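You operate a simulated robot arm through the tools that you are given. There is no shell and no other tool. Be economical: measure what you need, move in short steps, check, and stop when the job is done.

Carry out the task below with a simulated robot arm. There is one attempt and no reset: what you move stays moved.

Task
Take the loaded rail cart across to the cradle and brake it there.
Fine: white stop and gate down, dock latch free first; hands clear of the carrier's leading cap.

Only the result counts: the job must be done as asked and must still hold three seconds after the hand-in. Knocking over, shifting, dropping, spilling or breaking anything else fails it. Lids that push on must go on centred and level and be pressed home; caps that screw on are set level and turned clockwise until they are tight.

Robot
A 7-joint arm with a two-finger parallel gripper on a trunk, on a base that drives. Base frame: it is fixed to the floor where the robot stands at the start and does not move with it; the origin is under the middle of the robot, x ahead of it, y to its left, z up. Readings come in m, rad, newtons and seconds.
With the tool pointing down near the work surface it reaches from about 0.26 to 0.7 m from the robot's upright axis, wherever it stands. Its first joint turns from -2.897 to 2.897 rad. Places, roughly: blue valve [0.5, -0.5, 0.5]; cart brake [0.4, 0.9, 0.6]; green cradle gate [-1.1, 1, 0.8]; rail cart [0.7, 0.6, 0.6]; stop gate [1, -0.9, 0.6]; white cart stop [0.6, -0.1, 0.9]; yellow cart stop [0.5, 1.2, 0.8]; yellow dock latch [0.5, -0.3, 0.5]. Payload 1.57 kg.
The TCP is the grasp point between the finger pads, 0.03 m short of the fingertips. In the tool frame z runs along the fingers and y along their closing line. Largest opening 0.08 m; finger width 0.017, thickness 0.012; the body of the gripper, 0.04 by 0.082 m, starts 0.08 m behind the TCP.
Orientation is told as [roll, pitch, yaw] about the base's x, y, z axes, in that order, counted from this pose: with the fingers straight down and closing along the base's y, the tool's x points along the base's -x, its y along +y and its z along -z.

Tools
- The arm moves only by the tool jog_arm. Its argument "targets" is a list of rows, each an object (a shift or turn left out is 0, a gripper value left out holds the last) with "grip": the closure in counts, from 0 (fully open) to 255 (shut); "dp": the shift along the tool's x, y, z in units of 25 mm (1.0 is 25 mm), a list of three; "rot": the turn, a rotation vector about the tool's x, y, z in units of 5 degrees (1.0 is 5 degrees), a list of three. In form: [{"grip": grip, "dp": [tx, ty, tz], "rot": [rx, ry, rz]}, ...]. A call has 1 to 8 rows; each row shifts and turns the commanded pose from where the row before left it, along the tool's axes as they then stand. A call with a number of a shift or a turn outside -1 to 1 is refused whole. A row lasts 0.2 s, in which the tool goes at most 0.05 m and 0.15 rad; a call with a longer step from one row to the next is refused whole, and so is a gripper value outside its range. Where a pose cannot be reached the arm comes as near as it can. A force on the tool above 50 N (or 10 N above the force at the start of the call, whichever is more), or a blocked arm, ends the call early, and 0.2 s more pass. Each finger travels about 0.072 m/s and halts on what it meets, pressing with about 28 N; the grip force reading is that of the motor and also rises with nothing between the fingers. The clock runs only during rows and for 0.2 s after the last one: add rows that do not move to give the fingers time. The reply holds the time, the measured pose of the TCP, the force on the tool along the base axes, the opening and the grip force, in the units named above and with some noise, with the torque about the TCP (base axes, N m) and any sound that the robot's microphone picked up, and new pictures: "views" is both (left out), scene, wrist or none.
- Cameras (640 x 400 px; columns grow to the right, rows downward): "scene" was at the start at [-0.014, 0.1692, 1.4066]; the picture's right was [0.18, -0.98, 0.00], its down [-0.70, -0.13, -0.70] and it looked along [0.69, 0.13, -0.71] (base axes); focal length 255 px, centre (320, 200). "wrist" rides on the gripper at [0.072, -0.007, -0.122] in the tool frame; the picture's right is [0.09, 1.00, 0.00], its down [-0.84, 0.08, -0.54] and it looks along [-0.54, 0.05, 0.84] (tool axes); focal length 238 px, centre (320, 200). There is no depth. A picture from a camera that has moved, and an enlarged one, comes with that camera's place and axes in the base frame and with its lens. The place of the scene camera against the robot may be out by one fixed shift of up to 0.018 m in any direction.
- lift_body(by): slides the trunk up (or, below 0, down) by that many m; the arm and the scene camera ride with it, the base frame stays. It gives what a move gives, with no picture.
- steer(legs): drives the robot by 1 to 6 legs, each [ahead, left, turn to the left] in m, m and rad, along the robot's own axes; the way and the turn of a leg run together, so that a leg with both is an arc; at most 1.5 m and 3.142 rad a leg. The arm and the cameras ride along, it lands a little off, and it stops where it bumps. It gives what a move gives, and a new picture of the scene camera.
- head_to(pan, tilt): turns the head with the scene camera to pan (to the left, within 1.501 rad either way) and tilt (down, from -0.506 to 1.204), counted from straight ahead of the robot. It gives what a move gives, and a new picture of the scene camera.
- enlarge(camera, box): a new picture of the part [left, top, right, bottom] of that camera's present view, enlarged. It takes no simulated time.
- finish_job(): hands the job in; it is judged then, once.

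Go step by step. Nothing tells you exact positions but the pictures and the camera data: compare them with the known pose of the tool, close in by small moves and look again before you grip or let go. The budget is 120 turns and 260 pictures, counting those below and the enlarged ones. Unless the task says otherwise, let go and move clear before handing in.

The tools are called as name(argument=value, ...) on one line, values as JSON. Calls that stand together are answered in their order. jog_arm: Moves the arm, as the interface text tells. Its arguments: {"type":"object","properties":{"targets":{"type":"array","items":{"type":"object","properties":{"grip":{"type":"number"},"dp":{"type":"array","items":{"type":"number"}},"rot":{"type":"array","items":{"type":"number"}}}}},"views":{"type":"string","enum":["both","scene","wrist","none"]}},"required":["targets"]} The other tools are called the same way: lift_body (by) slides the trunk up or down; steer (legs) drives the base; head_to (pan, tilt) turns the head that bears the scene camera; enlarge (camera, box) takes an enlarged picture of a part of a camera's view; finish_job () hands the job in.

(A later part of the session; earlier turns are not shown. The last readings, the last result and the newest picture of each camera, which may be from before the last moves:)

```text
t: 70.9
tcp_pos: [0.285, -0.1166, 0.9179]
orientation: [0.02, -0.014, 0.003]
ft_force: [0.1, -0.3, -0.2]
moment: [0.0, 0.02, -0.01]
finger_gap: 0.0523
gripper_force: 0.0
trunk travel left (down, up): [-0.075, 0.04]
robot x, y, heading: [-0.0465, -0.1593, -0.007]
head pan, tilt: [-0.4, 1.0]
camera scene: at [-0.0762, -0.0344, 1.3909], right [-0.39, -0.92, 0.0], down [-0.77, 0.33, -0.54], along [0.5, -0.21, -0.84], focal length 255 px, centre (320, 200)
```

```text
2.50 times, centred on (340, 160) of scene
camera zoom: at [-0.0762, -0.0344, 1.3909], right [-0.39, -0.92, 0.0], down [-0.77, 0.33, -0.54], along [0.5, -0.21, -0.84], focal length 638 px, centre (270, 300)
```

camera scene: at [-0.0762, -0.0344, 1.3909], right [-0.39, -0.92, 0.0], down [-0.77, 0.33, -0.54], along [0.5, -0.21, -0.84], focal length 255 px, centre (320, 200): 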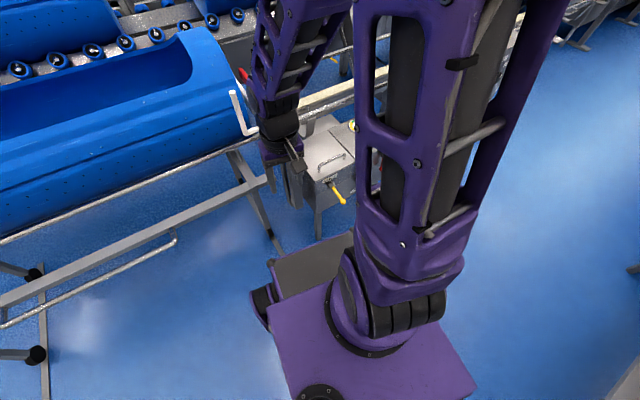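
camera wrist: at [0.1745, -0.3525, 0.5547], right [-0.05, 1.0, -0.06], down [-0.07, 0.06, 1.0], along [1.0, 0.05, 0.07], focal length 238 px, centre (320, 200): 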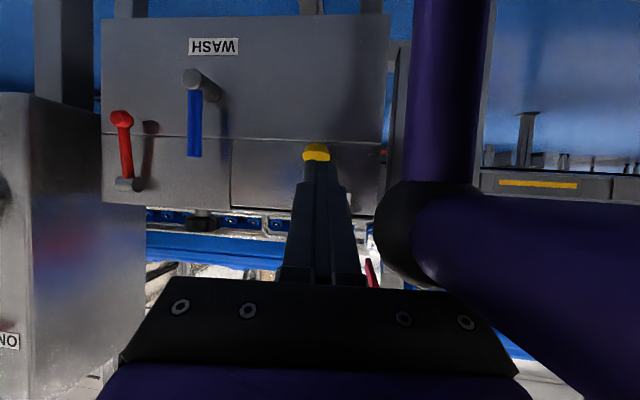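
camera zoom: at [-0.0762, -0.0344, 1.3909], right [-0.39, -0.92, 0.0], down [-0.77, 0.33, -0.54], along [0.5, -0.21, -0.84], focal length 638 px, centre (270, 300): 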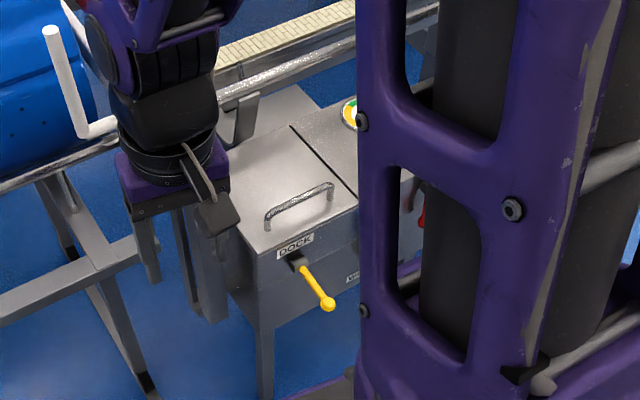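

Now I'll back off and slide left to the middle of the cart, turning left to see behind me.

steer(legs=[[-0.25, 0, 0], [0, 0.6, 0], [0, 0, 1.0]])

head_to(pan=1.3, tilt=0.7)

head_to(pan=0.3, tilt=0.7)

```text
t: 81.2
tcp_pos: [-0.1409, 0.7431, 0.9189]
orientation: [0.019, -0.017, 0.977]
ft_force: [0.4, -0.2, 0.9]
moment: [-0.02, -0.02, -0.01]
finger_gap: 0.08
gripper_force: 0.1
trunk travel left (down, up): [-0.075, 0.04]
robot x, y, heading: [-0.291, 0.4408, 0.969]
head pan, tilt: [-0.4, 1.0]
camera scene: at [-0.4024, 0.4987, 1.3909], right [0.54, -0.84, 0.0], down [-0.71, -0.46, -0.54], along [0.45, 0.29, -0.84], focal length 255 px, centre (320, 200)
```

scene: 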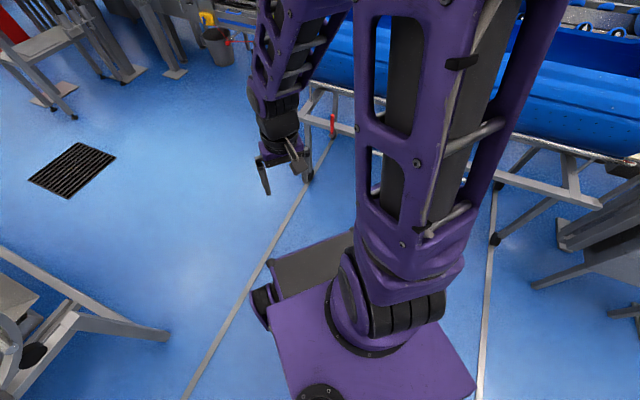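

```text
t: 82.9
tcp_pos: [-0.1412, 0.7423, 0.9188]
orientation: [0.02, -0.015, 0.978]
ft_force: [-0.3, 0.2, 0.2]
moment: [-0.02, -0.02, 0.0]
finger_gap: 0.0797
gripper_force: 0.0
trunk travel left (down, up): [-0.075, 0.04]
robot x, y, heading: [-0.2868, 0.4399, 0.968]
head pan, tilt: [1.3, 0.7]
camera scene: at [-0.4408, 0.5432, 1.4138], right [0.97, -0.24, 0.0], down [-0.16, -0.63, -0.76], along [0.18, 0.74, -0.65], focal length 255 px, centre (320, 200)
```

scene: 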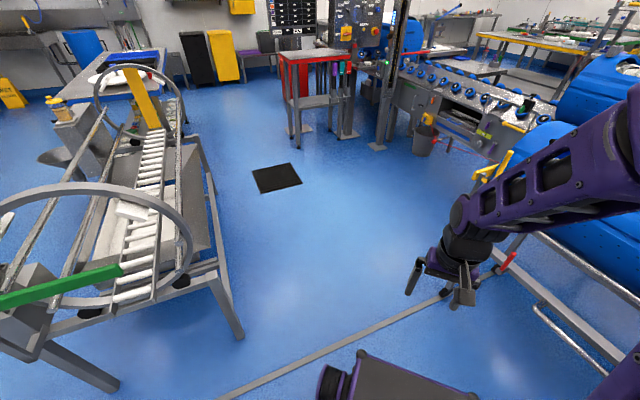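

```text
t: 84.2
tcp_pos: [-0.1414, 0.7415, 0.9186]
orientation: [0.021, -0.019, 0.978]
ft_force: [-0.1, -0.3, -0.4]
moment: [-0.01, 0.0, 0.03]
finger_gap: 0.08
gripper_force: 0.0
trunk travel left (down, up): [-0.075, 0.04]
robot x, y, heading: [-0.2951, 0.446, 0.972]
head pan, tilt: [0.3, 0.7]
camera scene: at [-0.436, 0.5421, 1.4143], right [0.96, -0.29, 0.0], down [-0.19, -0.62, -0.77], along [0.23, 0.73, -0.64], focal length 255 px, centre (320, 200)
```

scene: 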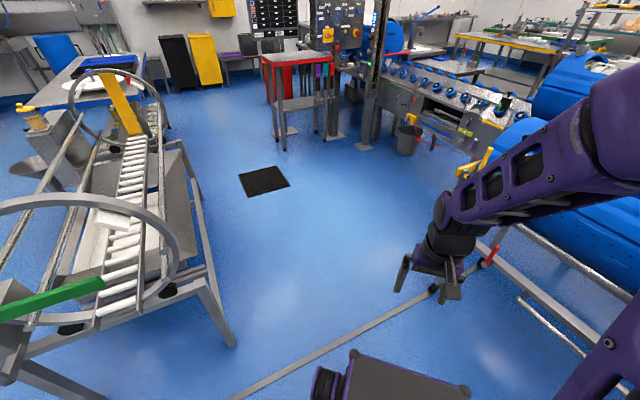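

steer(legs=[[0, 0, 1.1]])

head_to(pan=1.0, tilt=0.6)

```text
t: 87.4
tcp_pos: [-0.4883, 0.713, 0.9194]
orientation: [0.022, -0.019, 2.065]
ft_force: [0.3, 0.4, 0.2]
moment: [0.01, -0.02, -0.01]
finger_gap: 0.0802
gripper_force: 0.2
trunk travel left (down, up): [-0.075, 0.04]
robot x, y, heading: [-0.2904, 0.441, 2.063]
head pan, tilt: [0.3, 0.7]
camera scene: at [-0.4362, 0.3708, 1.4143], right [0.7, 0.71, 0.0], down [0.46, -0.45, -0.76], along [-0.54, 0.54, -0.64], focal length 255 px, centre (320, 200)
```

scene: 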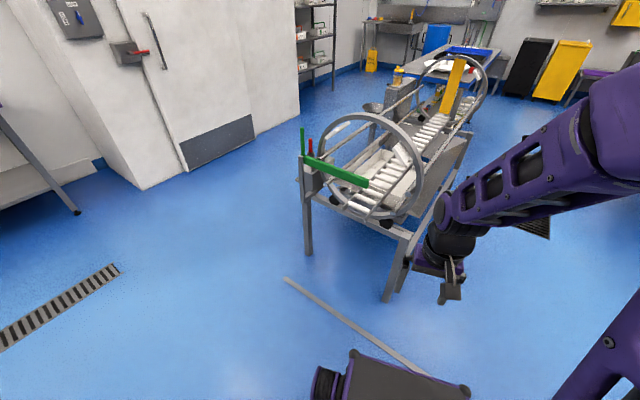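

```text
t: 88.5
tcp_pos: [-0.4874, 0.7133, 0.9187]
orientation: [0.023, -0.018, 2.066]
ft_force: [0.3, -0.4, -0.5]
moment: [-0.02, -0.01, 0.01]
finger_gap: 0.0802
gripper_force: 0.1
trunk travel left (down, up): [-0.075, 0.04]
robot x, y, heading: [-0.2907, 0.4396, 2.063]
head pan, tilt: [1.0, 0.6]
camera scene: at [-0.464, 0.3182, 1.4229], right [0.08, 1.0, 0.0], down [0.56, -0.05, -0.82], along [-0.82, 0.07, -0.57], focal length 255 px, centre (320, 200)
```

scene: 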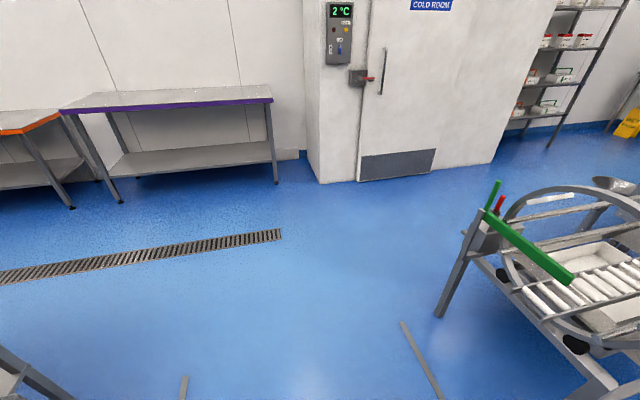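

There is plenty of free floor behind. The rails run about 0.155 rad off my x axis, and the low U-bar at about (0.41, 0.55, 0.55) looks like the cart's pull handle. I'll face the cart squarely with that handle 0.5 m ahead.

steer(legs=[[0, 0, -1.908], [0.19, 0, 0]])

head_to(pan=0.25, tilt=1.0)

jog_arm(targets=[{"rot": [0, 0, 1]}, {"rot": [0, 0, 1]}, {"rot": [0, 0, 1]}, {"rot": [0, 0, 1]}, {"rot": [0, 0, 1]}, {"rot": [0, 0, 1]}, {"rot": [0, 0, 1]}, {"rot": [0, 0, 1]}], views="wrist")

```text
t: 94.7
tcp_pos: [0.2138, 0.5804, 0.9178]
orientation: [0.021, -0.017, 0.185]
ft_force: [0.6, -1.2, -0.2]
moment: [0.0, 0.02, -0.03]
finger_gap: 0.08
gripper_force: 0.0
trunk travel left (down, up): [-0.075, 0.04]
robot x, y, heading: [-0.1043, 0.4722, 0.179]
head pan, tilt: [1.0, 0.6]
camera scene: at [-0.1883, 0.6938, 1.4229], right [0.92, -0.38, 0.0], down [-0.22, -0.52, -0.83], along [0.31, 0.76, -0.56], focal length 255 px, centre (320, 200)
```

scene: 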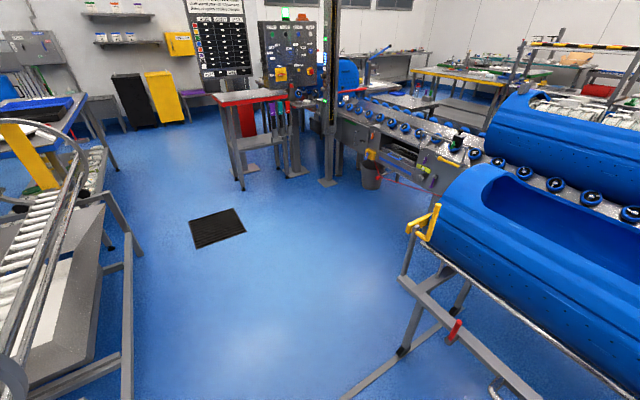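

```text
t: 95.8
tcp_pos: [0.2149, 0.5804, 0.9186]
orientation: [0.019, -0.015, 0.188]
ft_force: [1.0, -0.7, -0.3]
moment: [-0.05, -0.04, -0.06]
finger_gap: 0.0801
gripper_force: 0.0
trunk travel left (down, up): [-0.075, 0.04]
robot x, y, heading: [-0.1056, 0.4743, 0.181]
head pan, tilt: [0.25, 1.0]
camera scene: at [-0.1619, 0.6544, 1.3953], right [0.58, -0.82, 0.0], down [-0.66, -0.47, -0.59], along [0.48, 0.34, -0.81], focal length 255 px, centre (320, 200)
```

scene: 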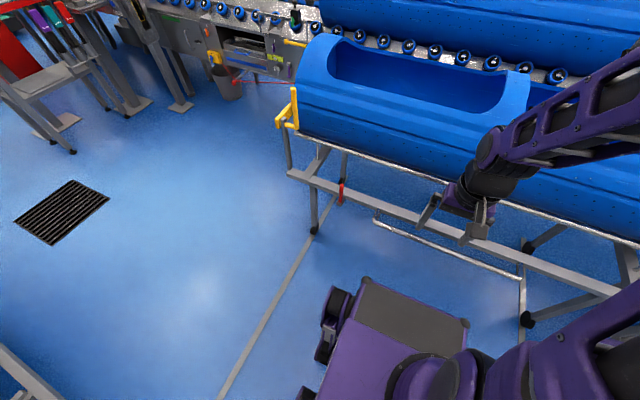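

```text
t: 97.5
tcp_pos: [0.2122, 0.5798, 0.9135]
orientation: [0.013, 0.016, -0.514]
ft_force: [-0.8, -0.4, -0.3]
moment: [0.0, -0.05, 0.03]
finger_gap: 0.0798
gripper_force: 0.0
trunk travel left (down, up): [-0.075, 0.04]
robot x, y, heading: [-0.1081, 0.4744, 0.18]
head pan, tilt: [0.25, 1.0]
camera wrist: at [0.1474, 0.6067, 1.0365], right [0.41, 0.91, 0.02], down [0.77, -0.36, 0.53], along [0.49, -0.21, -0.85], focal length 238 px, centre (320, 200)
```

wrist: 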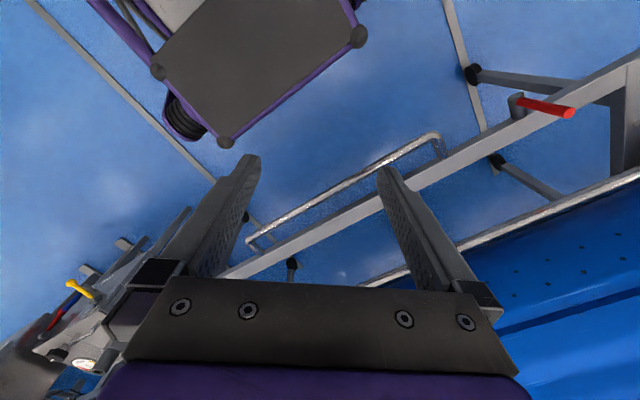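

The U-handle reads clearly, about level at z=0.55, with its middle near (0.42, 0.55). I'll finish turning the gripper so the fingers straddle the bar, then go above it.

jog_arm(targets=[{"rot": [0, 0, 1]}, {"rot": [0, 0, 1]}, {"rot": [0, 0, 1]}, {"rot": [0, 0, 1]}, {"rot": [0, 0, 1]}, {"rot": [0, 0, 1]}, {"rot": [0, 0, 1]}, {"rot": [0, 0, 1]}], views="none")

jog_arm(targets=[{"rot": [0, 0, 1]}, {"rot": [0, 0, 1]}, {"dp": [0, 0, 1], "rot": [0, 0, 0.3]}, {"dp": [0, 1, 1]}, {"dp": [0, 1, 1]}, {"dp": [0, 1, 1]}, {"dp": [0, 1, 1]}, {"dp": [0, 1, 1]}], views="both")

```text
t: 99.3
tcp_pos: [0.2105, 0.578, 0.9114]
orientation: [-0.007, 0.019, -1.216]
ft_force: [0.3, -0.1, 0.4]
moment: [-0.03, 0.02, 0.01]
finger_gap: 0.08
gripper_force: 0.2
trunk travel left (down, up): [-0.075, 0.04]
robot x, y, heading: [-0.1029, 0.4744, 0.18]
head pan, tilt: [0.25, 1.0]
```

```text
t: 101.2
tcp_pos: [0.3386, 0.604, 0.7716]
orientation: [0.019, 0.02, -1.41]
ft_force: [-0.6, -0.4, 1.5]
moment: [0.01, -0.01, -0.02]
finger_gap: 0.0801
gripper_force: 0.1
trunk travel left (down, up): [-0.075, 0.04]
robot x, y, heading: [-0.1027, 0.4784, 0.183]
head pan, tilt: [0.25, 1.0]
camera scene: at [-0.1588, 0.641, 1.3909], right [0.42, -0.91, 0.0], down [-0.77, -0.35, -0.54], along [0.49, 0.23, -0.84], focal length 255 px, centre (320, 200)
camera wrist: at [0.3197, 0.6715, 0.8958], right [0.97, 0.25, 0.02], down [0.2, -0.83, 0.53], along [0.15, -0.5, -0.85], focal length 238 px, centre (320, 200)
```

scene: 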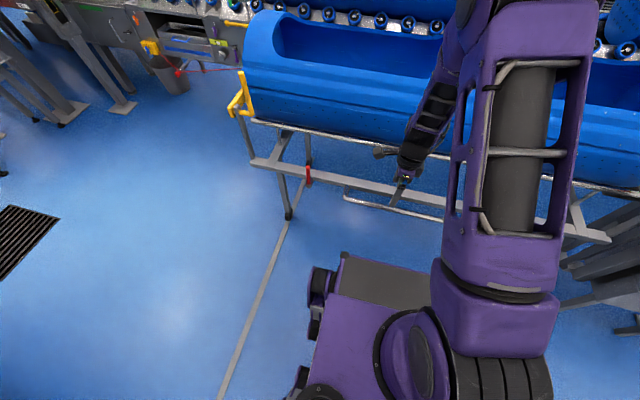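
wrist: 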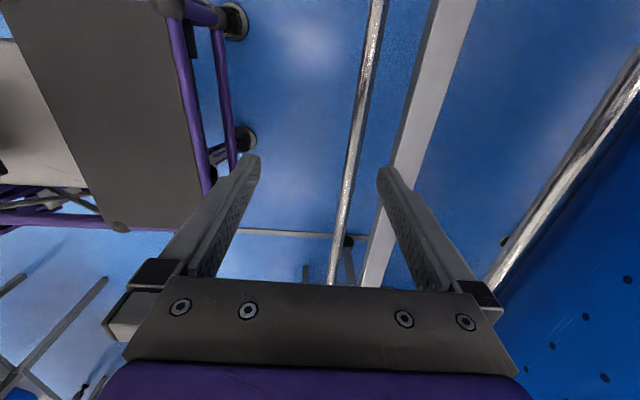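

The bar is at about 0.072 m further along, and the beam sits close behind it, so I'll narrow the fingers and come down in two stages.

jog_arm(targets=[{"dp": [-0.5, 0.5, 0.5], "grip": 140}, {"dp": [-0.5, 0.5, 0.7]}, {"dp": [-0.5, 0.5, 0.7]}, {"dp": [-0.5, 0.5, 0.7]}, {"dp": [-0.5, 0.5, 0.8]}, {"dp": [0, 0.2, 0.8]}], views="wrist")

```text
t: 102.5
tcp_pos: [0.4182, 0.5547, 0.6655]
orientation: [0.015, 0.023, -1.41]
ft_force: [-0.1, -1.0, 0.5]
moment: [-0.01, -0.01, 0.02]
finger_gap: 0.0362
gripper_force: 0.0
trunk travel left (down, up): [-0.075, 0.04]
robot x, y, heading: [-0.1037, 0.4748, 0.18]
head pan, tilt: [0.25, 1.0]
camera wrist: at [0.399, 0.6219, 0.7895], right [0.97, 0.25, 0.02], down [0.2, -0.83, 0.52], along [0.15, -0.5, -0.85], focal length 238 px, centre (320, 200)
```

wrist: 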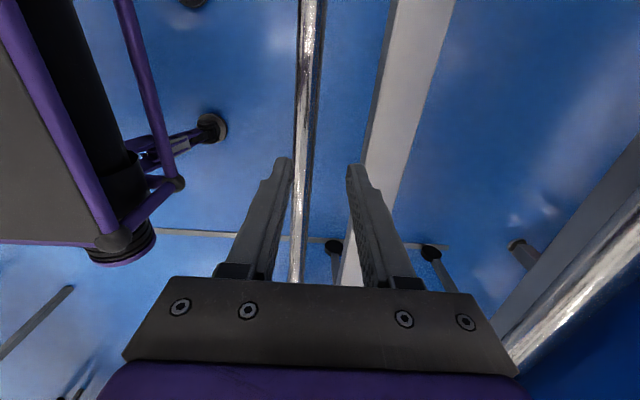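

jog_arm(targets=[{"dp": [0, -0.2, 1]}, {"dp": [0, -0.2, 1]}, {"dp": [0, 0, 1]}, {"dp": [0, 0, 1]}, {"dp": [0, 0, 0.5]}], views="wrist")

```text
t: 103.8
tcp_pos: [0.4087, 0.5566, 0.5528]
orientation: [0.016, 0.021, -1.409]
ft_force: [-0.2, 0.8, -0.7]
moment: [-0.03, 0.01, -0.01]
finger_gap: 0.0361
gripper_force: 0.0
trunk travel left (down, up): [-0.075, 0.04]
robot x, y, heading: [-0.1052, 0.4756, 0.176]
head pan, tilt: [0.25, 1.0]
camera wrist: at [0.3899, 0.6232, 0.6769], right [0.97, 0.25, 0.02], down [0.2, -0.83, 0.52], along [0.15, -0.5, -0.85], focal length 238 px, centre (320, 200)
```

wrist: 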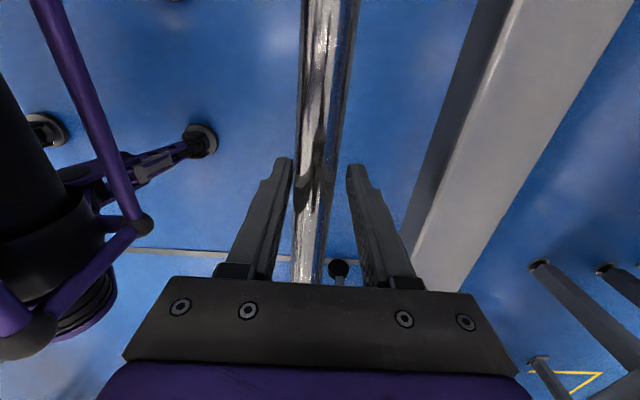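

The bar is between the fingers. I'll close on it.

jog_arm(targets=[{"grip": 255}, {"grip": 255}, {"grip": 255}], views="wrist")

head_to(pan=0.5, tilt=0.9)

```text
t: 104.5
tcp_pos: [0.4047, 0.5558, 0.5528]
orientation: [0.01, 0.023, -1.41]
ft_force: [-23.6, -5.1, 2.1]
moment: [0.38, -0.16, -0.07]
finger_gap: 0.0219
gripper_force: 34.9
trunk travel left (down, up): [-0.075, 0.04]
robot x, y, heading: [-0.1021, 0.4724, 0.183]
head pan, tilt: [0.25, 1.0]
camera wrist: at [0.387, 0.6226, 0.6762], right [0.97, 0.25, 0.01], down [0.21, -0.83, 0.52], along [0.14, -0.5, -0.85], focal length 238 px, centre (320, 200)
```

wrist: 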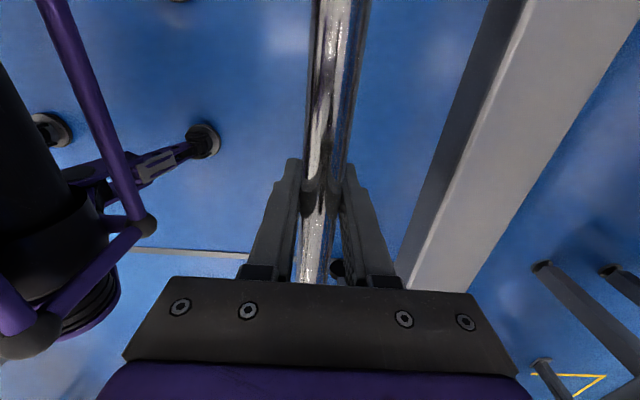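

```text
t: 105.3
tcp_pos: [0.4056, 0.5568, 0.552]
orientation: [0.01, 0.023, -1.409]
ft_force: [-26.0, -4.8, -3.6]
moment: [0.25, -0.39, 0.05]
finger_gap: 0.0217
gripper_force: 34.9
trunk travel left (down, up): [-0.075, 0.04]
robot x, y, heading: [-0.1072, 0.4757, 0.183]
head pan, tilt: [0.499, 0.901]
camera scene: at [-0.1638, 0.6593, 1.398], right [0.63, -0.78, 0.0], down [-0.61, -0.49, -0.62], along [0.48, 0.39, -0.78], focal length 255 px, centre (320, 200)
```

scene: 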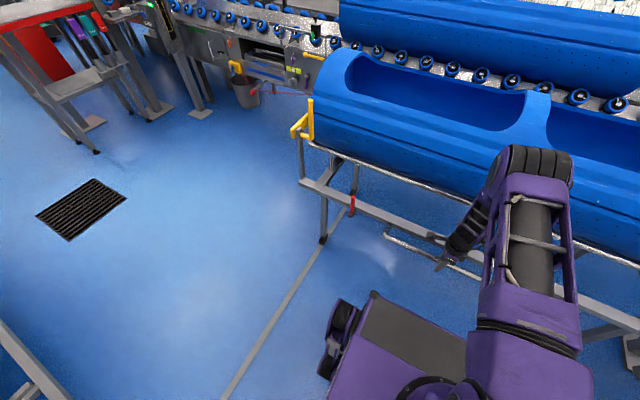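

Gripped. First a short test pull with the arm to see that the cart is really free.

enlarge(camera="scene", box=[280, 80, 420, 250])

jog_arm(targets=[{"dp": [0, -0.5, 0]}, {"dp": [0, -0.5, 0]}, {"dp": [0, -0.5, 0]}, {"dp": [0, 0, 0]}], views="both")

```text
2.35 times, centred on (350, 165) of scene
camera zoom: at [-0.1638, 0.6593, 1.398], right [0.63, -0.78, 0.0], down [-0.61, -0.49, -0.62], along [0.48, 0.39, -0.78], focal length 601 px, centre (249, 282)
```

zoom: 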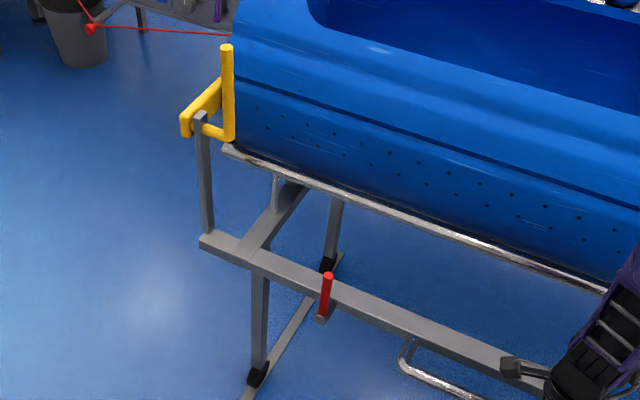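

```text
t: 106.3
tcp_pos: [0.3703, 0.5492, 0.5544]
orientation: [0.015, 0.023, -1.411]
ft_force: [-9.9, -0.3, 23.6]
moment: [-0.11, -0.07, -0.05]
finger_gap: 0.0215
gripper_force: 35.1
trunk travel left (down, up): [-0.075, 0.04]
robot x, y, heading: [-0.1107, 0.4749, 0.18]
head pan, tilt: [0.499, 0.901]
camera scene: at [-0.1651, 0.6593, 1.3986], right [0.63, -0.78, 0.0], down [-0.61, -0.49, -0.62], along [0.48, 0.39, -0.78], focal length 255 px, centre (320, 200)
camera wrist: at [0.3514, 0.6169, 0.6788], right [0.97, 0.25, 0.02], down [0.2, -0.83, 0.52], along [0.15, -0.5, -0.85], focal length 238 px, centre (320, 200)
```

scene: 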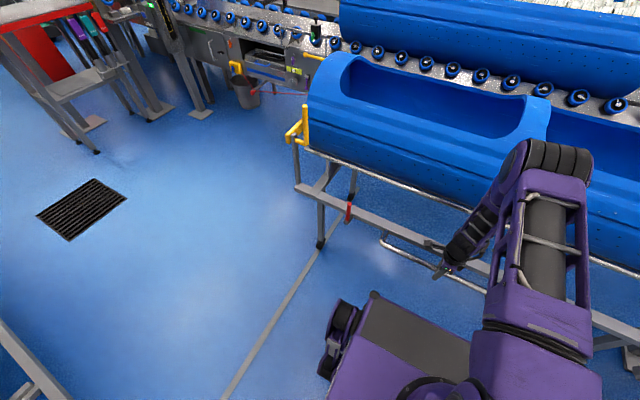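
wrist: 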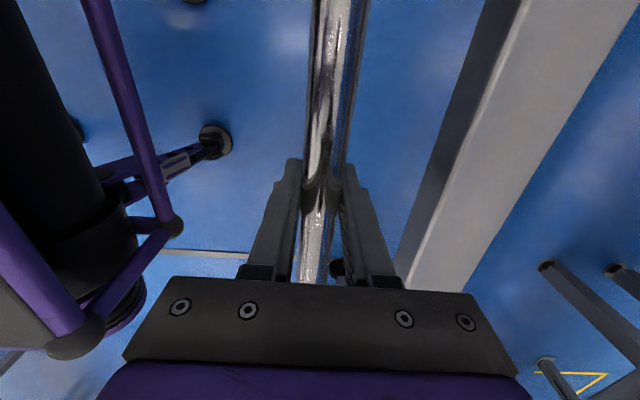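

The cart rolls with a light pull, so the latch is free and the brake is off. I'll tow it backward along the rails in stages.

steer(legs=[[-0.3, 0.006, 0]])

jog_arm(targets=[{"dp": [0, 0, 0]}], views="wrist")

```text
t: 108.4
tcp_pos: [0.074, 0.5025, 0.5523]
orientation: [0.017, 0.023, -1.41]
ft_force: [-6.9, -0.3, 12.6]
moment: [0.58, 0.15, -0.01]
finger_gap: 0.0216
gripper_force: 34.8
trunk travel left (down, up): [-0.075, 0.04]
robot x, y, heading: [-0.3969, 0.4303, 0.181]
head pan, tilt: [0.499, 0.901]
camera scene: at [-0.4598, 0.6115, 1.3979], right [0.63, -0.78, 0.0], down [-0.61, -0.49, -0.62], along [0.48, 0.39, -0.78], focal length 255 px, centre (320, 200)
```

scene: 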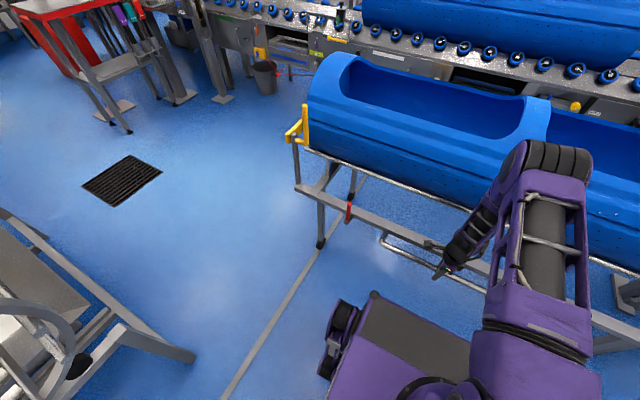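

```text
t: 108.8
tcp_pos: [0.0741, 0.5021, 0.5519]
orientation: [0.013, 0.022, -1.411]
ft_force: [-2.6, -1.6, 7.9]
moment: [-0.13, -0.02, 0.01]
finger_gap: 0.0218
gripper_force: 35.1
trunk travel left (down, up): [-0.075, 0.04]
robot x, y, heading: [-0.3956, 0.4285, 0.181]
head pan, tilt: [0.499, 0.901]
camera wrist: at [0.0562, 0.5693, 0.6767], right [0.97, 0.25, 0.02], down [0.2, -0.83, 0.52], along [0.14, -0.5, -0.85], focal length 238 px, centre (320, 200)
```

wrist: 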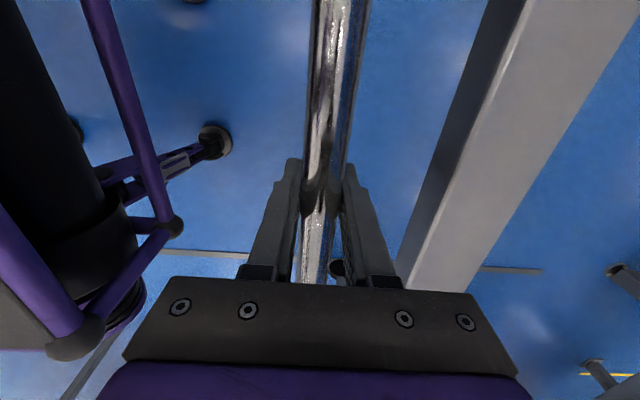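

steer(legs=[[-0.5, 0.01, 0]])

head_to(pan=1.3, tilt=0.8)

```text
t: 111.7
tcp_pos: [-0.4151, 0.4245, 0.5516]
orientation: [0.013, 0.022, -1.401]
ft_force: [-5.6, -21.5, 10.9]
moment: [0.42, 0.05, -0.51]
finger_gap: 0.0219
gripper_force: 34.7
trunk travel left (down, up): [-0.075, 0.04]
robot x, y, heading: [-0.8862, 0.3496, 0.196]
head pan, tilt: [0.499, 0.901]
camera scene: at [-0.9481, 0.5292, 1.3982], right [0.64, -0.77, 0.0], down [-0.6, -0.5, -0.62], along [0.48, 0.4, -0.78], focal length 255 px, centre (320, 200)
```

scene: 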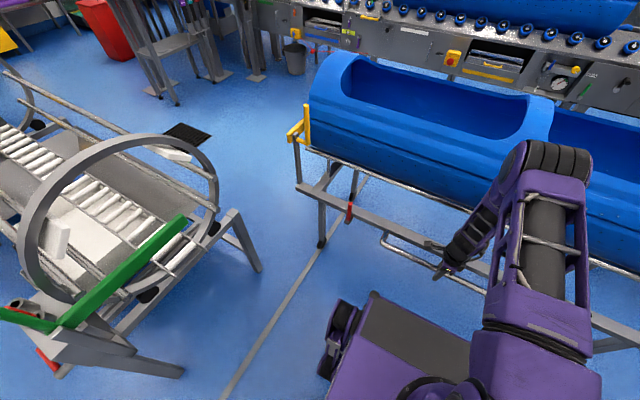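

```text
t: 112.8
tcp_pos: [-0.4134, 0.4251, 0.5514]
orientation: [0.011, 0.021, -1.402]
ft_force: [-3.0, -3.1, 9.6]
moment: [0.43, 0.02, -0.56]
finger_gap: 0.022
gripper_force: 35.0
trunk travel left (down, up): [-0.075, 0.04]
robot x, y, heading: [-0.8853, 0.3454, 0.19]
head pan, tilt: [1.3, 0.799]
camera scene: at [-0.9998, 0.5622, 1.406], right [1.0, -0.08, 0.0], down [-0.06, -0.71, -0.7], along [0.06, 0.69, -0.72], focal length 255 px, centre (320, 200)
```

scene: 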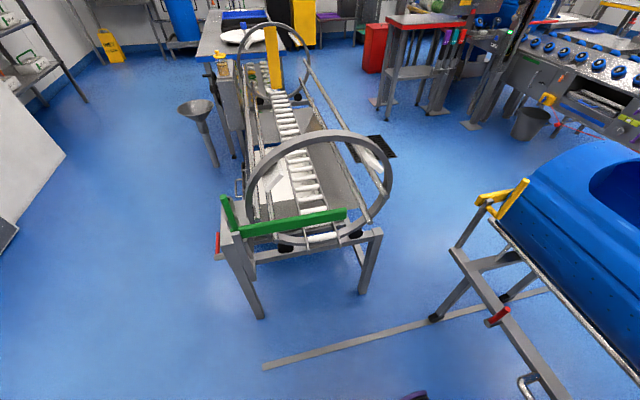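

The cart tracks at 0.157 rad. Lining the carrier axis up with the cradle axis needs about 0.77 m more, so I'll tow 0.55 m and re-measure.

steer(legs=[[-0.55, 0.018, -0.01]])

head_to(pan=1.3, tilt=0.8)

```text
t: 116.0
tcp_pos: [-0.9671, 0.3348, 0.5519]
orientation: [0.007, 0.023, -1.419]
ft_force: [-12.2, 17.9, 13.0]
moment: [-0.14, -0.05, 0.31]
finger_gap: 0.0218
gripper_force: 34.9
trunk travel left (down, up): [-0.075, 0.04]
robot x, y, heading: [-1.4396, 0.2623, 0.175]
head pan, tilt: [1.3, 0.799]
camera scene: at [-1.5475, 0.4825, 1.4059], right [1.0, -0.1, 0.0], down [-0.07, -0.71, -0.7], along [0.07, 0.69, -0.72], focal length 255 px, centre (320, 200)
```

scene: 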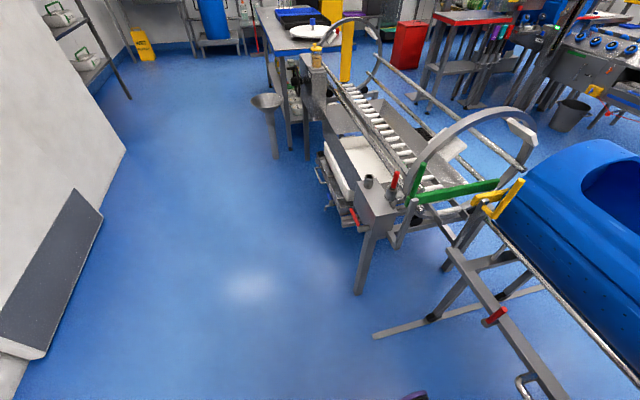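

```text
t: 116.6
tcp_pos: [-0.9663, 0.3352, 0.5509]
orientation: [0.006, 0.024, -1.418]
ft_force: [-3.4, -0.3, 10.8]
moment: [-0.14, -0.03, 0.41]
finger_gap: 0.022
gripper_force: 34.4
trunk travel left (down, up): [-0.075, 0.04]
robot x, y, heading: [-1.4377, 0.2657, 0.176]
head pan, tilt: [1.3, 0.799]
camera scene: at [-1.5471, 0.4819, 1.406], right [1.0, -0.1, 0.0], down [-0.07, -0.71, -0.7], along [0.07, 0.69, -0.72], focal length 255 px, centre (320, 200)
```

scene: 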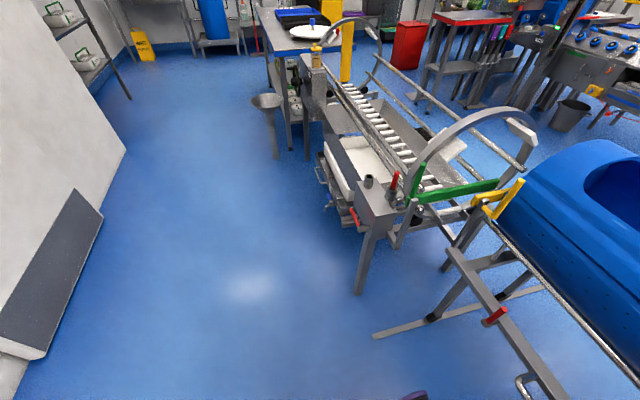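

The yellow pivot on the cart should end up opposite the green gate's pivot, as white and red were at the dock. About 0.205 m remains, so I'll tow 0.19 m.

steer(legs=[[-0.19, 0.002, -0.008]])

enlarge(camera="scene", box=[360, 130, 600, 350])

```text
t: 117.5
tcp_pos: [-0.9684, 0.3341, 0.5538]
orientation: [0.049, 0.015, -1.415]
ft_force: [11.0, 1.9, -20.0]
moment: [-0.44, 0.03, 0.24]
finger_gap: 0.0217
gripper_force: 34.6
trunk travel left (down, up): [-0.075, 0.04]
robot x, y, heading: [-1.4582, 0.2605, 0.168]
head pan, tilt: [1.3, 0.799]
stopped in leg 1: the force on the tool passed its limit at 52 N (the readings are from after the stop); the commanded pose is now the measured one
camera scene: at [-1.5656, 0.4791, 1.4057], right [0.99, -0.1, 0.0], down [-0.07, -0.71, -0.7], along [0.07, 0.69, -0.72], focal length 255 px, centre (320, 200)
```

scene: 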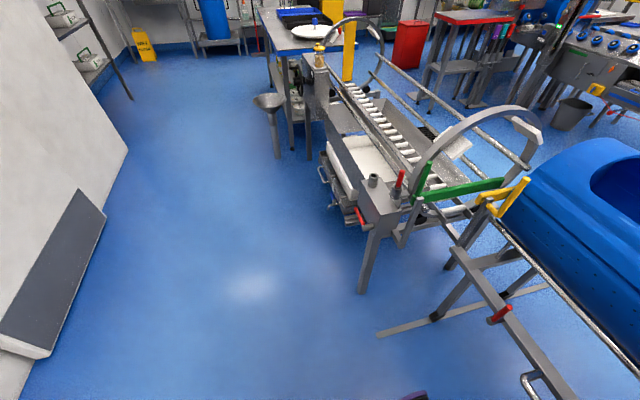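

```text
1.82 times, centred on (480, 240) of scene
camera zoom: at [-1.5656, 0.4791, 1.4057], right [0.99, -0.1, 0.0], down [-0.07, -0.71, -0.7], along [0.07, 0.69, -0.72], focal length 464 px, centre (29, 127)
```

zoom: 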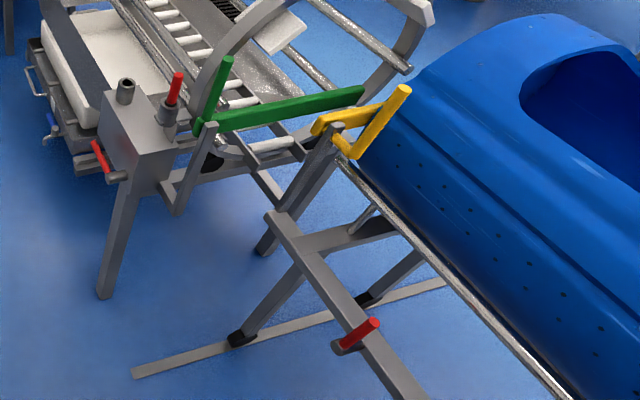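

The tow stopped on force after 2 cm and the cart stayed put. I'll try a gentle arm pull to tell a hard stop from a jerk.

jog_arm(targets=[{"dp": [0, 0, 0]}, {"dp": [0, -0.3, 0]}, {"dp": [0, -0.3, 0]}, {"dp": [0, -0.3, 0]}], views="both")

```text
t: 118.5
tcp_pos: [-0.9912, 0.3315, 0.5552]
orientation: [0.048, 0.017, -1.417]
ft_force: [3.5, 0.7, -6.1]
moment: [0.2, 0.14, 0.32]
finger_gap: 0.0219
gripper_force: 34.8
trunk travel left (down, up): [-0.075, 0.04]
robot x, y, heading: [-1.4599, 0.2625, 0.172]
head pan, tilt: [1.3, 0.799]
camera scene: at [-1.5672, 0.4788, 1.4062], right [0.99, -0.1, 0.0], down [-0.07, -0.71, -0.7], along [0.07, 0.69, -0.72], focal length 255 px, centre (320, 200)
camera wrist: at [-1.0138, 0.3975, 0.6782], right [0.97, 0.24, 0.05], down [0.18, -0.83, 0.53], along [0.17, -0.5, -0.85], focal length 238 px, centre (320, 200)
```

scene: 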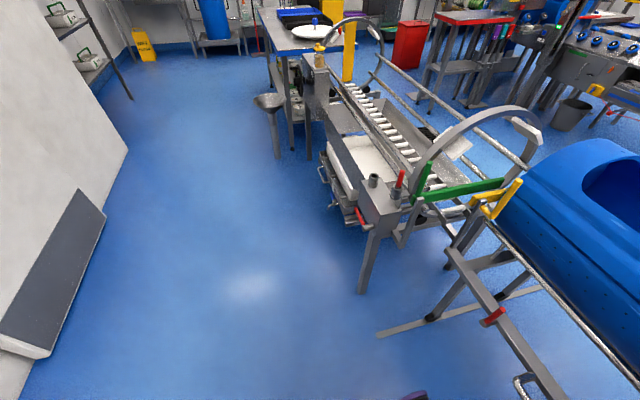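
wrist: 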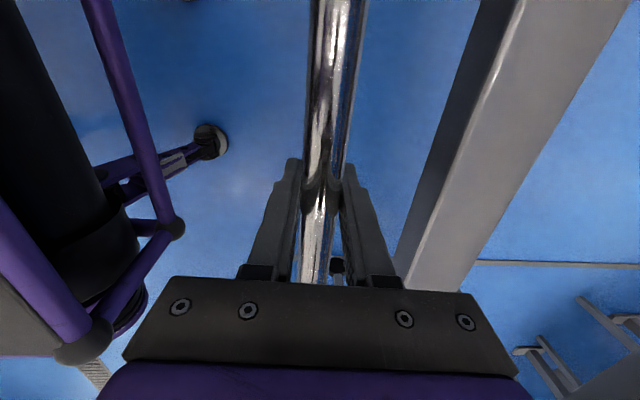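

It moved easily, so that was only a jerk. I'll tow on in short legs.

steer(legs=[[-0.05, 0.0, 0], [-0.05, 0.0, 0], [-0.03, 0.0, 0]])

enlarge(camera="scene", box=[360, 130, 600, 350])

```text
t: 119.9
tcp_pos: [-1.0551, 0.3192, 0.5575]
orientation: [0.082, 0.012, -1.416]
ft_force: [9.8, 0.2, -14.6]
moment: [0.58, 0.1, 0.28]
finger_gap: 0.0217
gripper_force: 34.4
trunk travel left (down, up): [-0.075, 0.04]
robot x, y, heading: [-1.5389, 0.2486, 0.169]
head pan, tilt: [1.3, 0.799]
stopped in leg 2: the force on the tool passed its limit at 61 N (the readings are from after the stop); the commanded pose is now the measured one
camera scene: at [-1.6456, 0.4653, 1.4058], right [0.99, -0.1, 0.0], down [-0.07, -0.71, -0.7], along [0.07, 0.69, -0.72], focal length 255 px, centre (320, 200)
```

scene: 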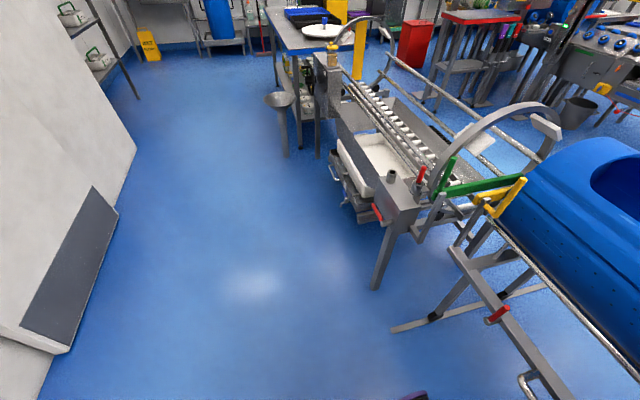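

```text
1.82 times, centred on (480, 240) of scene
camera zoom: at [-1.6456, 0.4653, 1.4058], right [0.99, -0.1, 0.0], down [-0.07, -0.71, -0.7], along [0.07, 0.69, -0.72], focal length 464 px, centre (29, 127)
```

zoom: 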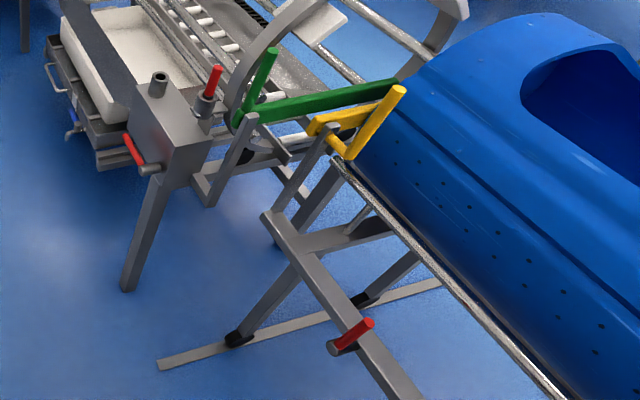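

I'm close now, so I'll finish with the arm. I'll level the tool about the bar and pull in smoothly.

jog_arm(targets=[{"rot": [0.45, 0, 0]}, {"rot": [0.45, 0, 0]}, {"dp": [0, -0.5, 0]}, {"dp": [0, -0.6, 0]}, {"dp": [0, -0.6, 0]}, {"dp": [0, -0.6, 0]}, {"dp": [0, -0.5, 0]}], views="both")

enlarge(camera="scene", box=[360, 130, 600, 350])

```text
t: 121.5
tcp_pos: [-1.1294, 0.3078, 0.558]
orientation: [-0.001, 0.014, -1.416]
ft_force: [-2.6, -4.7, 13.4]
moment: [-0.34, -0.06, 0.25]
finger_gap: 0.0218
gripper_force: 34.4
trunk travel left (down, up): [-0.075, 0.04]
robot x, y, heading: [-1.5386, 0.2448, 0.165]
head pan, tilt: [1.3, 0.799]
camera scene: at [-1.6478, 0.4649, 1.4062], right [0.99, -0.1, 0.0], down [-0.07, -0.71, -0.7], along [0.07, 0.69, -0.72], focal length 255 px, centre (320, 200)
camera wrist: at [-1.1458, 0.3757, 0.6816], right [0.97, 0.24, 0.0], down [0.21, -0.82, 0.53], along [0.13, -0.51, -0.85], focal length 238 px, centre (320, 200)
```

scene: 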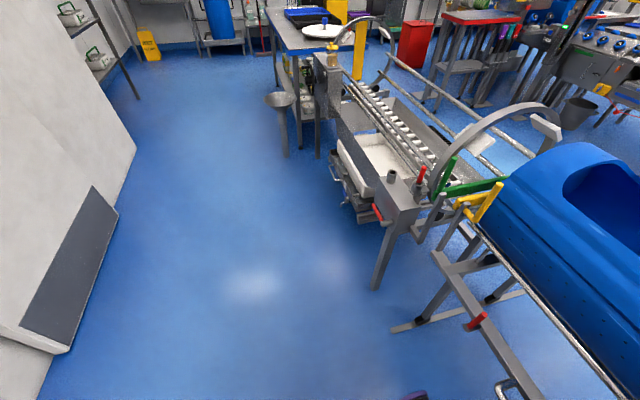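
wrist: 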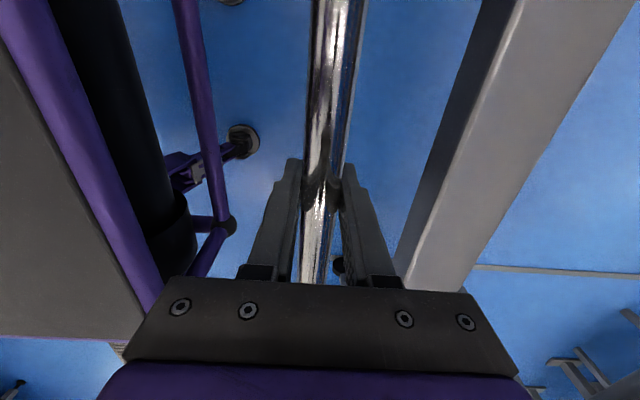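

```text
1.82 times, centred on (480, 240) of scene
camera zoom: at [-1.6478, 0.4649, 1.4062], right [0.99, -0.1, 0.0], down [-0.07, -0.71, -0.7], along [0.07, 0.69, -0.72], focal length 464 px, centre (29, 127)
```

zoom: 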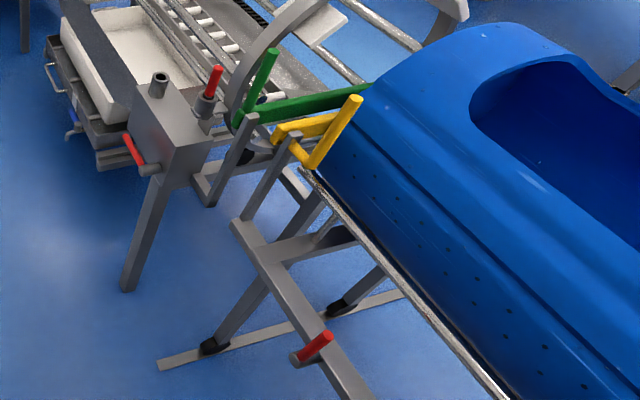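

About 0.04 m more will bring the posts opposite each other.

jog_arm(targets=[{"dp": [0, -0.5, 0]}, {"dp": [0, -0.5, 0]}, {"dp": [0, -0.5, 0]}, {"dp": [0, 0, 0]}], views="scene")

enlarge(camera="scene", box=[360, 130, 600, 350])

```text
t: 122.5
tcp_pos: [-1.1652, 0.3005, 0.5583]
orientation: [-0.001, 0.011, -1.419]
ft_force: [-2.7, -14.8, 13.2]
moment: [-0.23, -0.06, 0.27]
finger_gap: 0.0216
gripper_force: 34.9
trunk travel left (down, up): [-0.075, 0.04]
robot x, y, heading: [-1.5418, 0.2464, 0.169]
head pan, tilt: [1.3, 0.799]
camera scene: at [-1.6477, 0.4646, 1.4062], right [0.99, -0.1, 0.0], down [-0.07, -0.71, -0.7], along [0.07, 0.69, -0.72], focal length 255 px, centre (320, 200)
```

scene: 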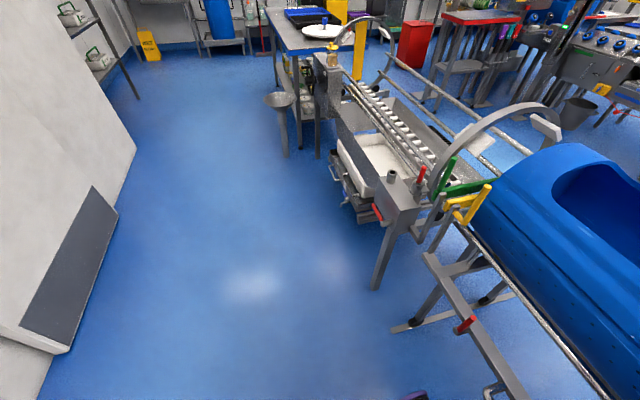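

```text
1.82 times, centred on (480, 240) of scene
camera zoom: at [-1.6477, 0.4646, 1.4062], right [0.99, -0.1, 0.0], down [-0.07, -0.71, -0.7], along [0.07, 0.69, -0.72], focal length 464 px, centre (29, 127)
```

zoom: 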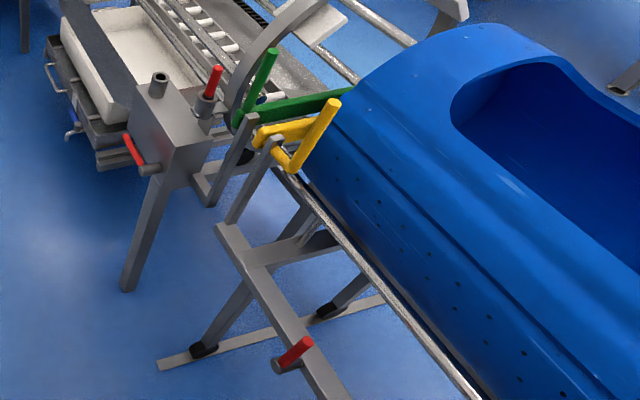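

The cart's post now lines up with the cradle's post to within a few mm, and the carrier axis with the ring. I'll release the handle gently, rise, and check the cart stays.

jog_arm(targets=[{"grip": 200}, {"grip": 145}, {"grip": 140}, {"dp": [0, 0, -1]}, {"dp": [0, 0, -1]}, {"dp": [0, 0, -1]}, {"dp": [0, 0, -1]}, {"dp": [0, 0, -1]}], views="both")

enlarge(camera="scene", box=[420, 270, 520, 370])

```text
t: 124.3
tcp_pos: [-1.1619, 0.3006, 0.6824]
orientation: [0.002, 0.015, -1.418]
ft_force: [-1.4, 0.2, -0.4]
moment: [0.0, 0.01, -0.03]
finger_gap: 0.0361
gripper_force: 0.0
trunk travel left (down, up): [-0.075, 0.04]
robot x, y, heading: [-1.5375, 0.2494, 0.171]
head pan, tilt: [1.3, 0.799]
camera scene: at [-1.6468, 0.4652, 1.406], right [0.99, -0.1, 0.0], down [-0.07, -0.71, -0.7], along [0.07, 0.69, -0.72], focal length 255 px, centre (320, 200)
camera wrist: at [-1.18, 0.3696, 0.8062], right [0.97, 0.24, 0.0], down [0.21, -0.82, 0.53], along [0.13, -0.51, -0.85], focal length 238 px, centre (320, 200)
```

scene: 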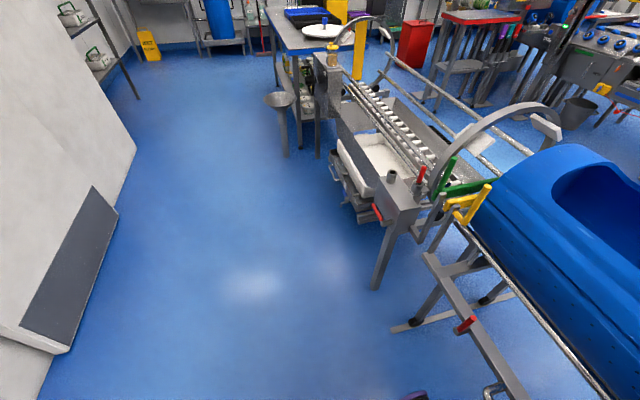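
wrist: 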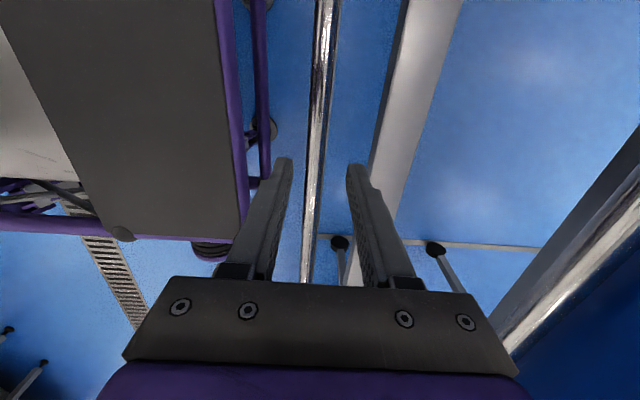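

```text
4.00 times, centred on (470, 320) of scene
camera zoom: at [-1.6468, 0.4652, 1.406], right [0.99, -0.1, 0.0], down [-0.07, -0.71, -0.7], along [0.07, 0.69, -0.72], focal length 1022 px, centre (-280, -280)
```

zoom: 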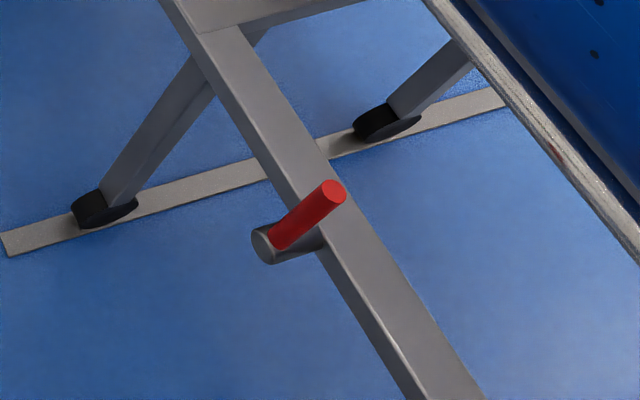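

The cart stays put. The brake is a red lever standing up on a hub at about (-1.205, 0.676, 0.585), turning about the axis along the rails. I'll bring the hand over it.

jog_arm(targets=[{"dp": [1, 0, -1]}, {"dp": [1, 0, -1]}, {"dp": [1, 0, -0.8], "grip": 0}, {"dp": [1, 0, 0]}, {"dp": [1, 0, 0]}, {"dp": [1, 0, 0]}, {"dp": [1, 0, 0]}, {"dp": [1, 0, 0]}], views="none")

jog_arm(targets=[{"dp": [1, 0.1, 0]}, {"dp": [1, 0.1, 0]}, {"dp": [1, 0.1, 0]}, {"dp": [1, 0.1, 0]}, {"dp": [1, 0.1, 0]}, {"dp": [1, 0.1, 0]}, {"dp": [1, 0.1, 0]}], views="both")

```text
t: 126.1
tcp_pos: [-1.1924, 0.4988, 0.754]
orientation: [0.002, 0.012, -1.419]
ft_force: [0.3, 0.0, 0.2]
moment: [0.01, 0.04, 0.0]
finger_gap: 0.0798
gripper_force: 0.0
trunk travel left (down, up): [-0.075, 0.04]
robot x, y, heading: [-1.5389, 0.2515, 0.169]
head pan, tilt: [1.3, 0.799]
```

```text
t: 127.7
tcp_pos: [-1.203, 0.6736, 0.757]
orientation: [0.002, 0.013, -1.414]
ft_force: [0.9, 0.0, 0.5]
moment: [0.03, -0.01, 0.0]
finger_gap: 0.0797
gripper_force: 0.0
trunk travel left (down, up): [-0.075, 0.04]
robot x, y, heading: [-1.5445, 0.2452, 0.169]
head pan, tilt: [1.3, 0.799]
camera scene: at [-1.6469, 0.4651, 1.406], right [0.99, -0.1, 0.0], down [-0.07, -0.71, -0.7], along [0.07, 0.69, -0.72], focal length 255 px, centre (320, 200)
camera wrist: at [-1.2195, 0.7419, 0.8813], right [0.97, 0.24, 0.0], down [0.21, -0.82, 0.53], along [0.13, -0.51, -0.85], focal length 238 px, centre (320, 200)
```

scene: 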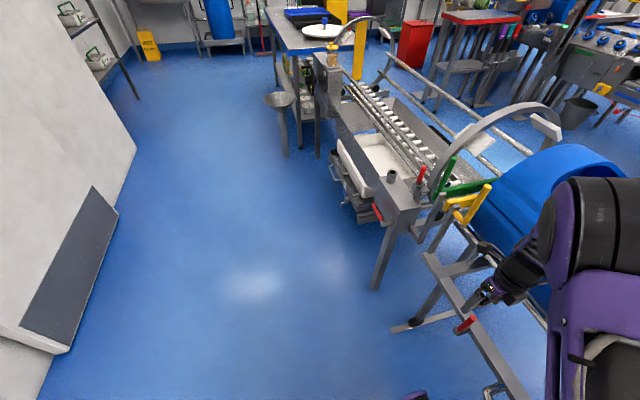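
wrist: 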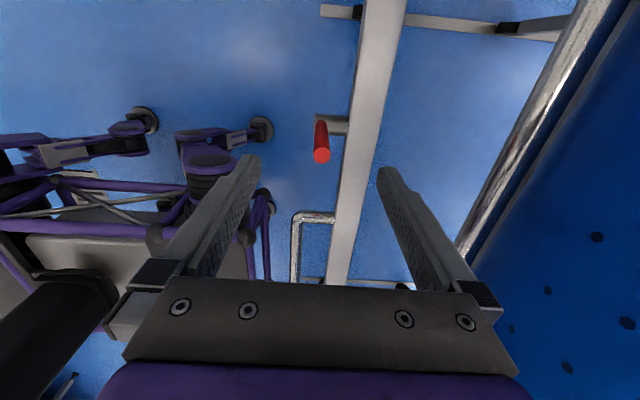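

The lever runs from about z=0.554 to z=0.66 at (-1.198, 0.66). I'll narrow the fingers to clear the beam, come down over it and close.

jog_arm(targets=[{"dp": [-0.55, 0.1, 0], "grip": 140}, {"dp": [0, 0, 0.6]}, {"dp": [0, 0, 1]}, {"dp": [0, 0, 1]}], views="wrist")

```text
t: 128.7
tcp_pos: [-1.2, 0.6605, 0.6916]
orientation: [0.001, 0.012, -1.414]
ft_force: [-0.5, 0.1, 1.2]
moment: [-0.04, 0.01, -0.02]
finger_gap: 0.0361
gripper_force: 0.1
trunk travel left (down, up): [-0.075, 0.04]
robot x, y, heading: [-1.5388, 0.2465, 0.166]
head pan, tilt: [1.3, 0.799]
camera wrist: at [-1.2166, 0.7285, 0.8159], right [0.97, 0.24, 0.0], down [0.21, -0.82, 0.53], along [0.13, -0.51, -0.85], focal length 238 px, centre (320, 200)
```

wrist: 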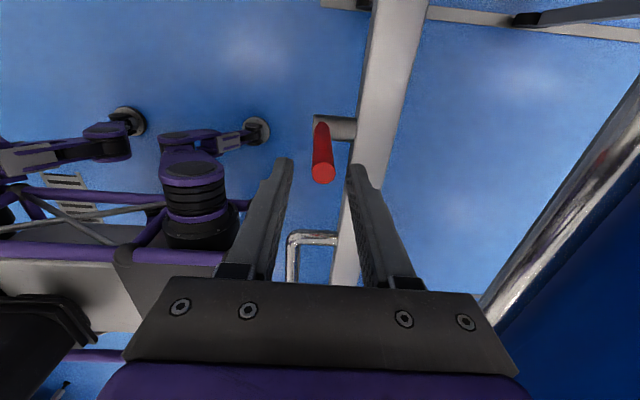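

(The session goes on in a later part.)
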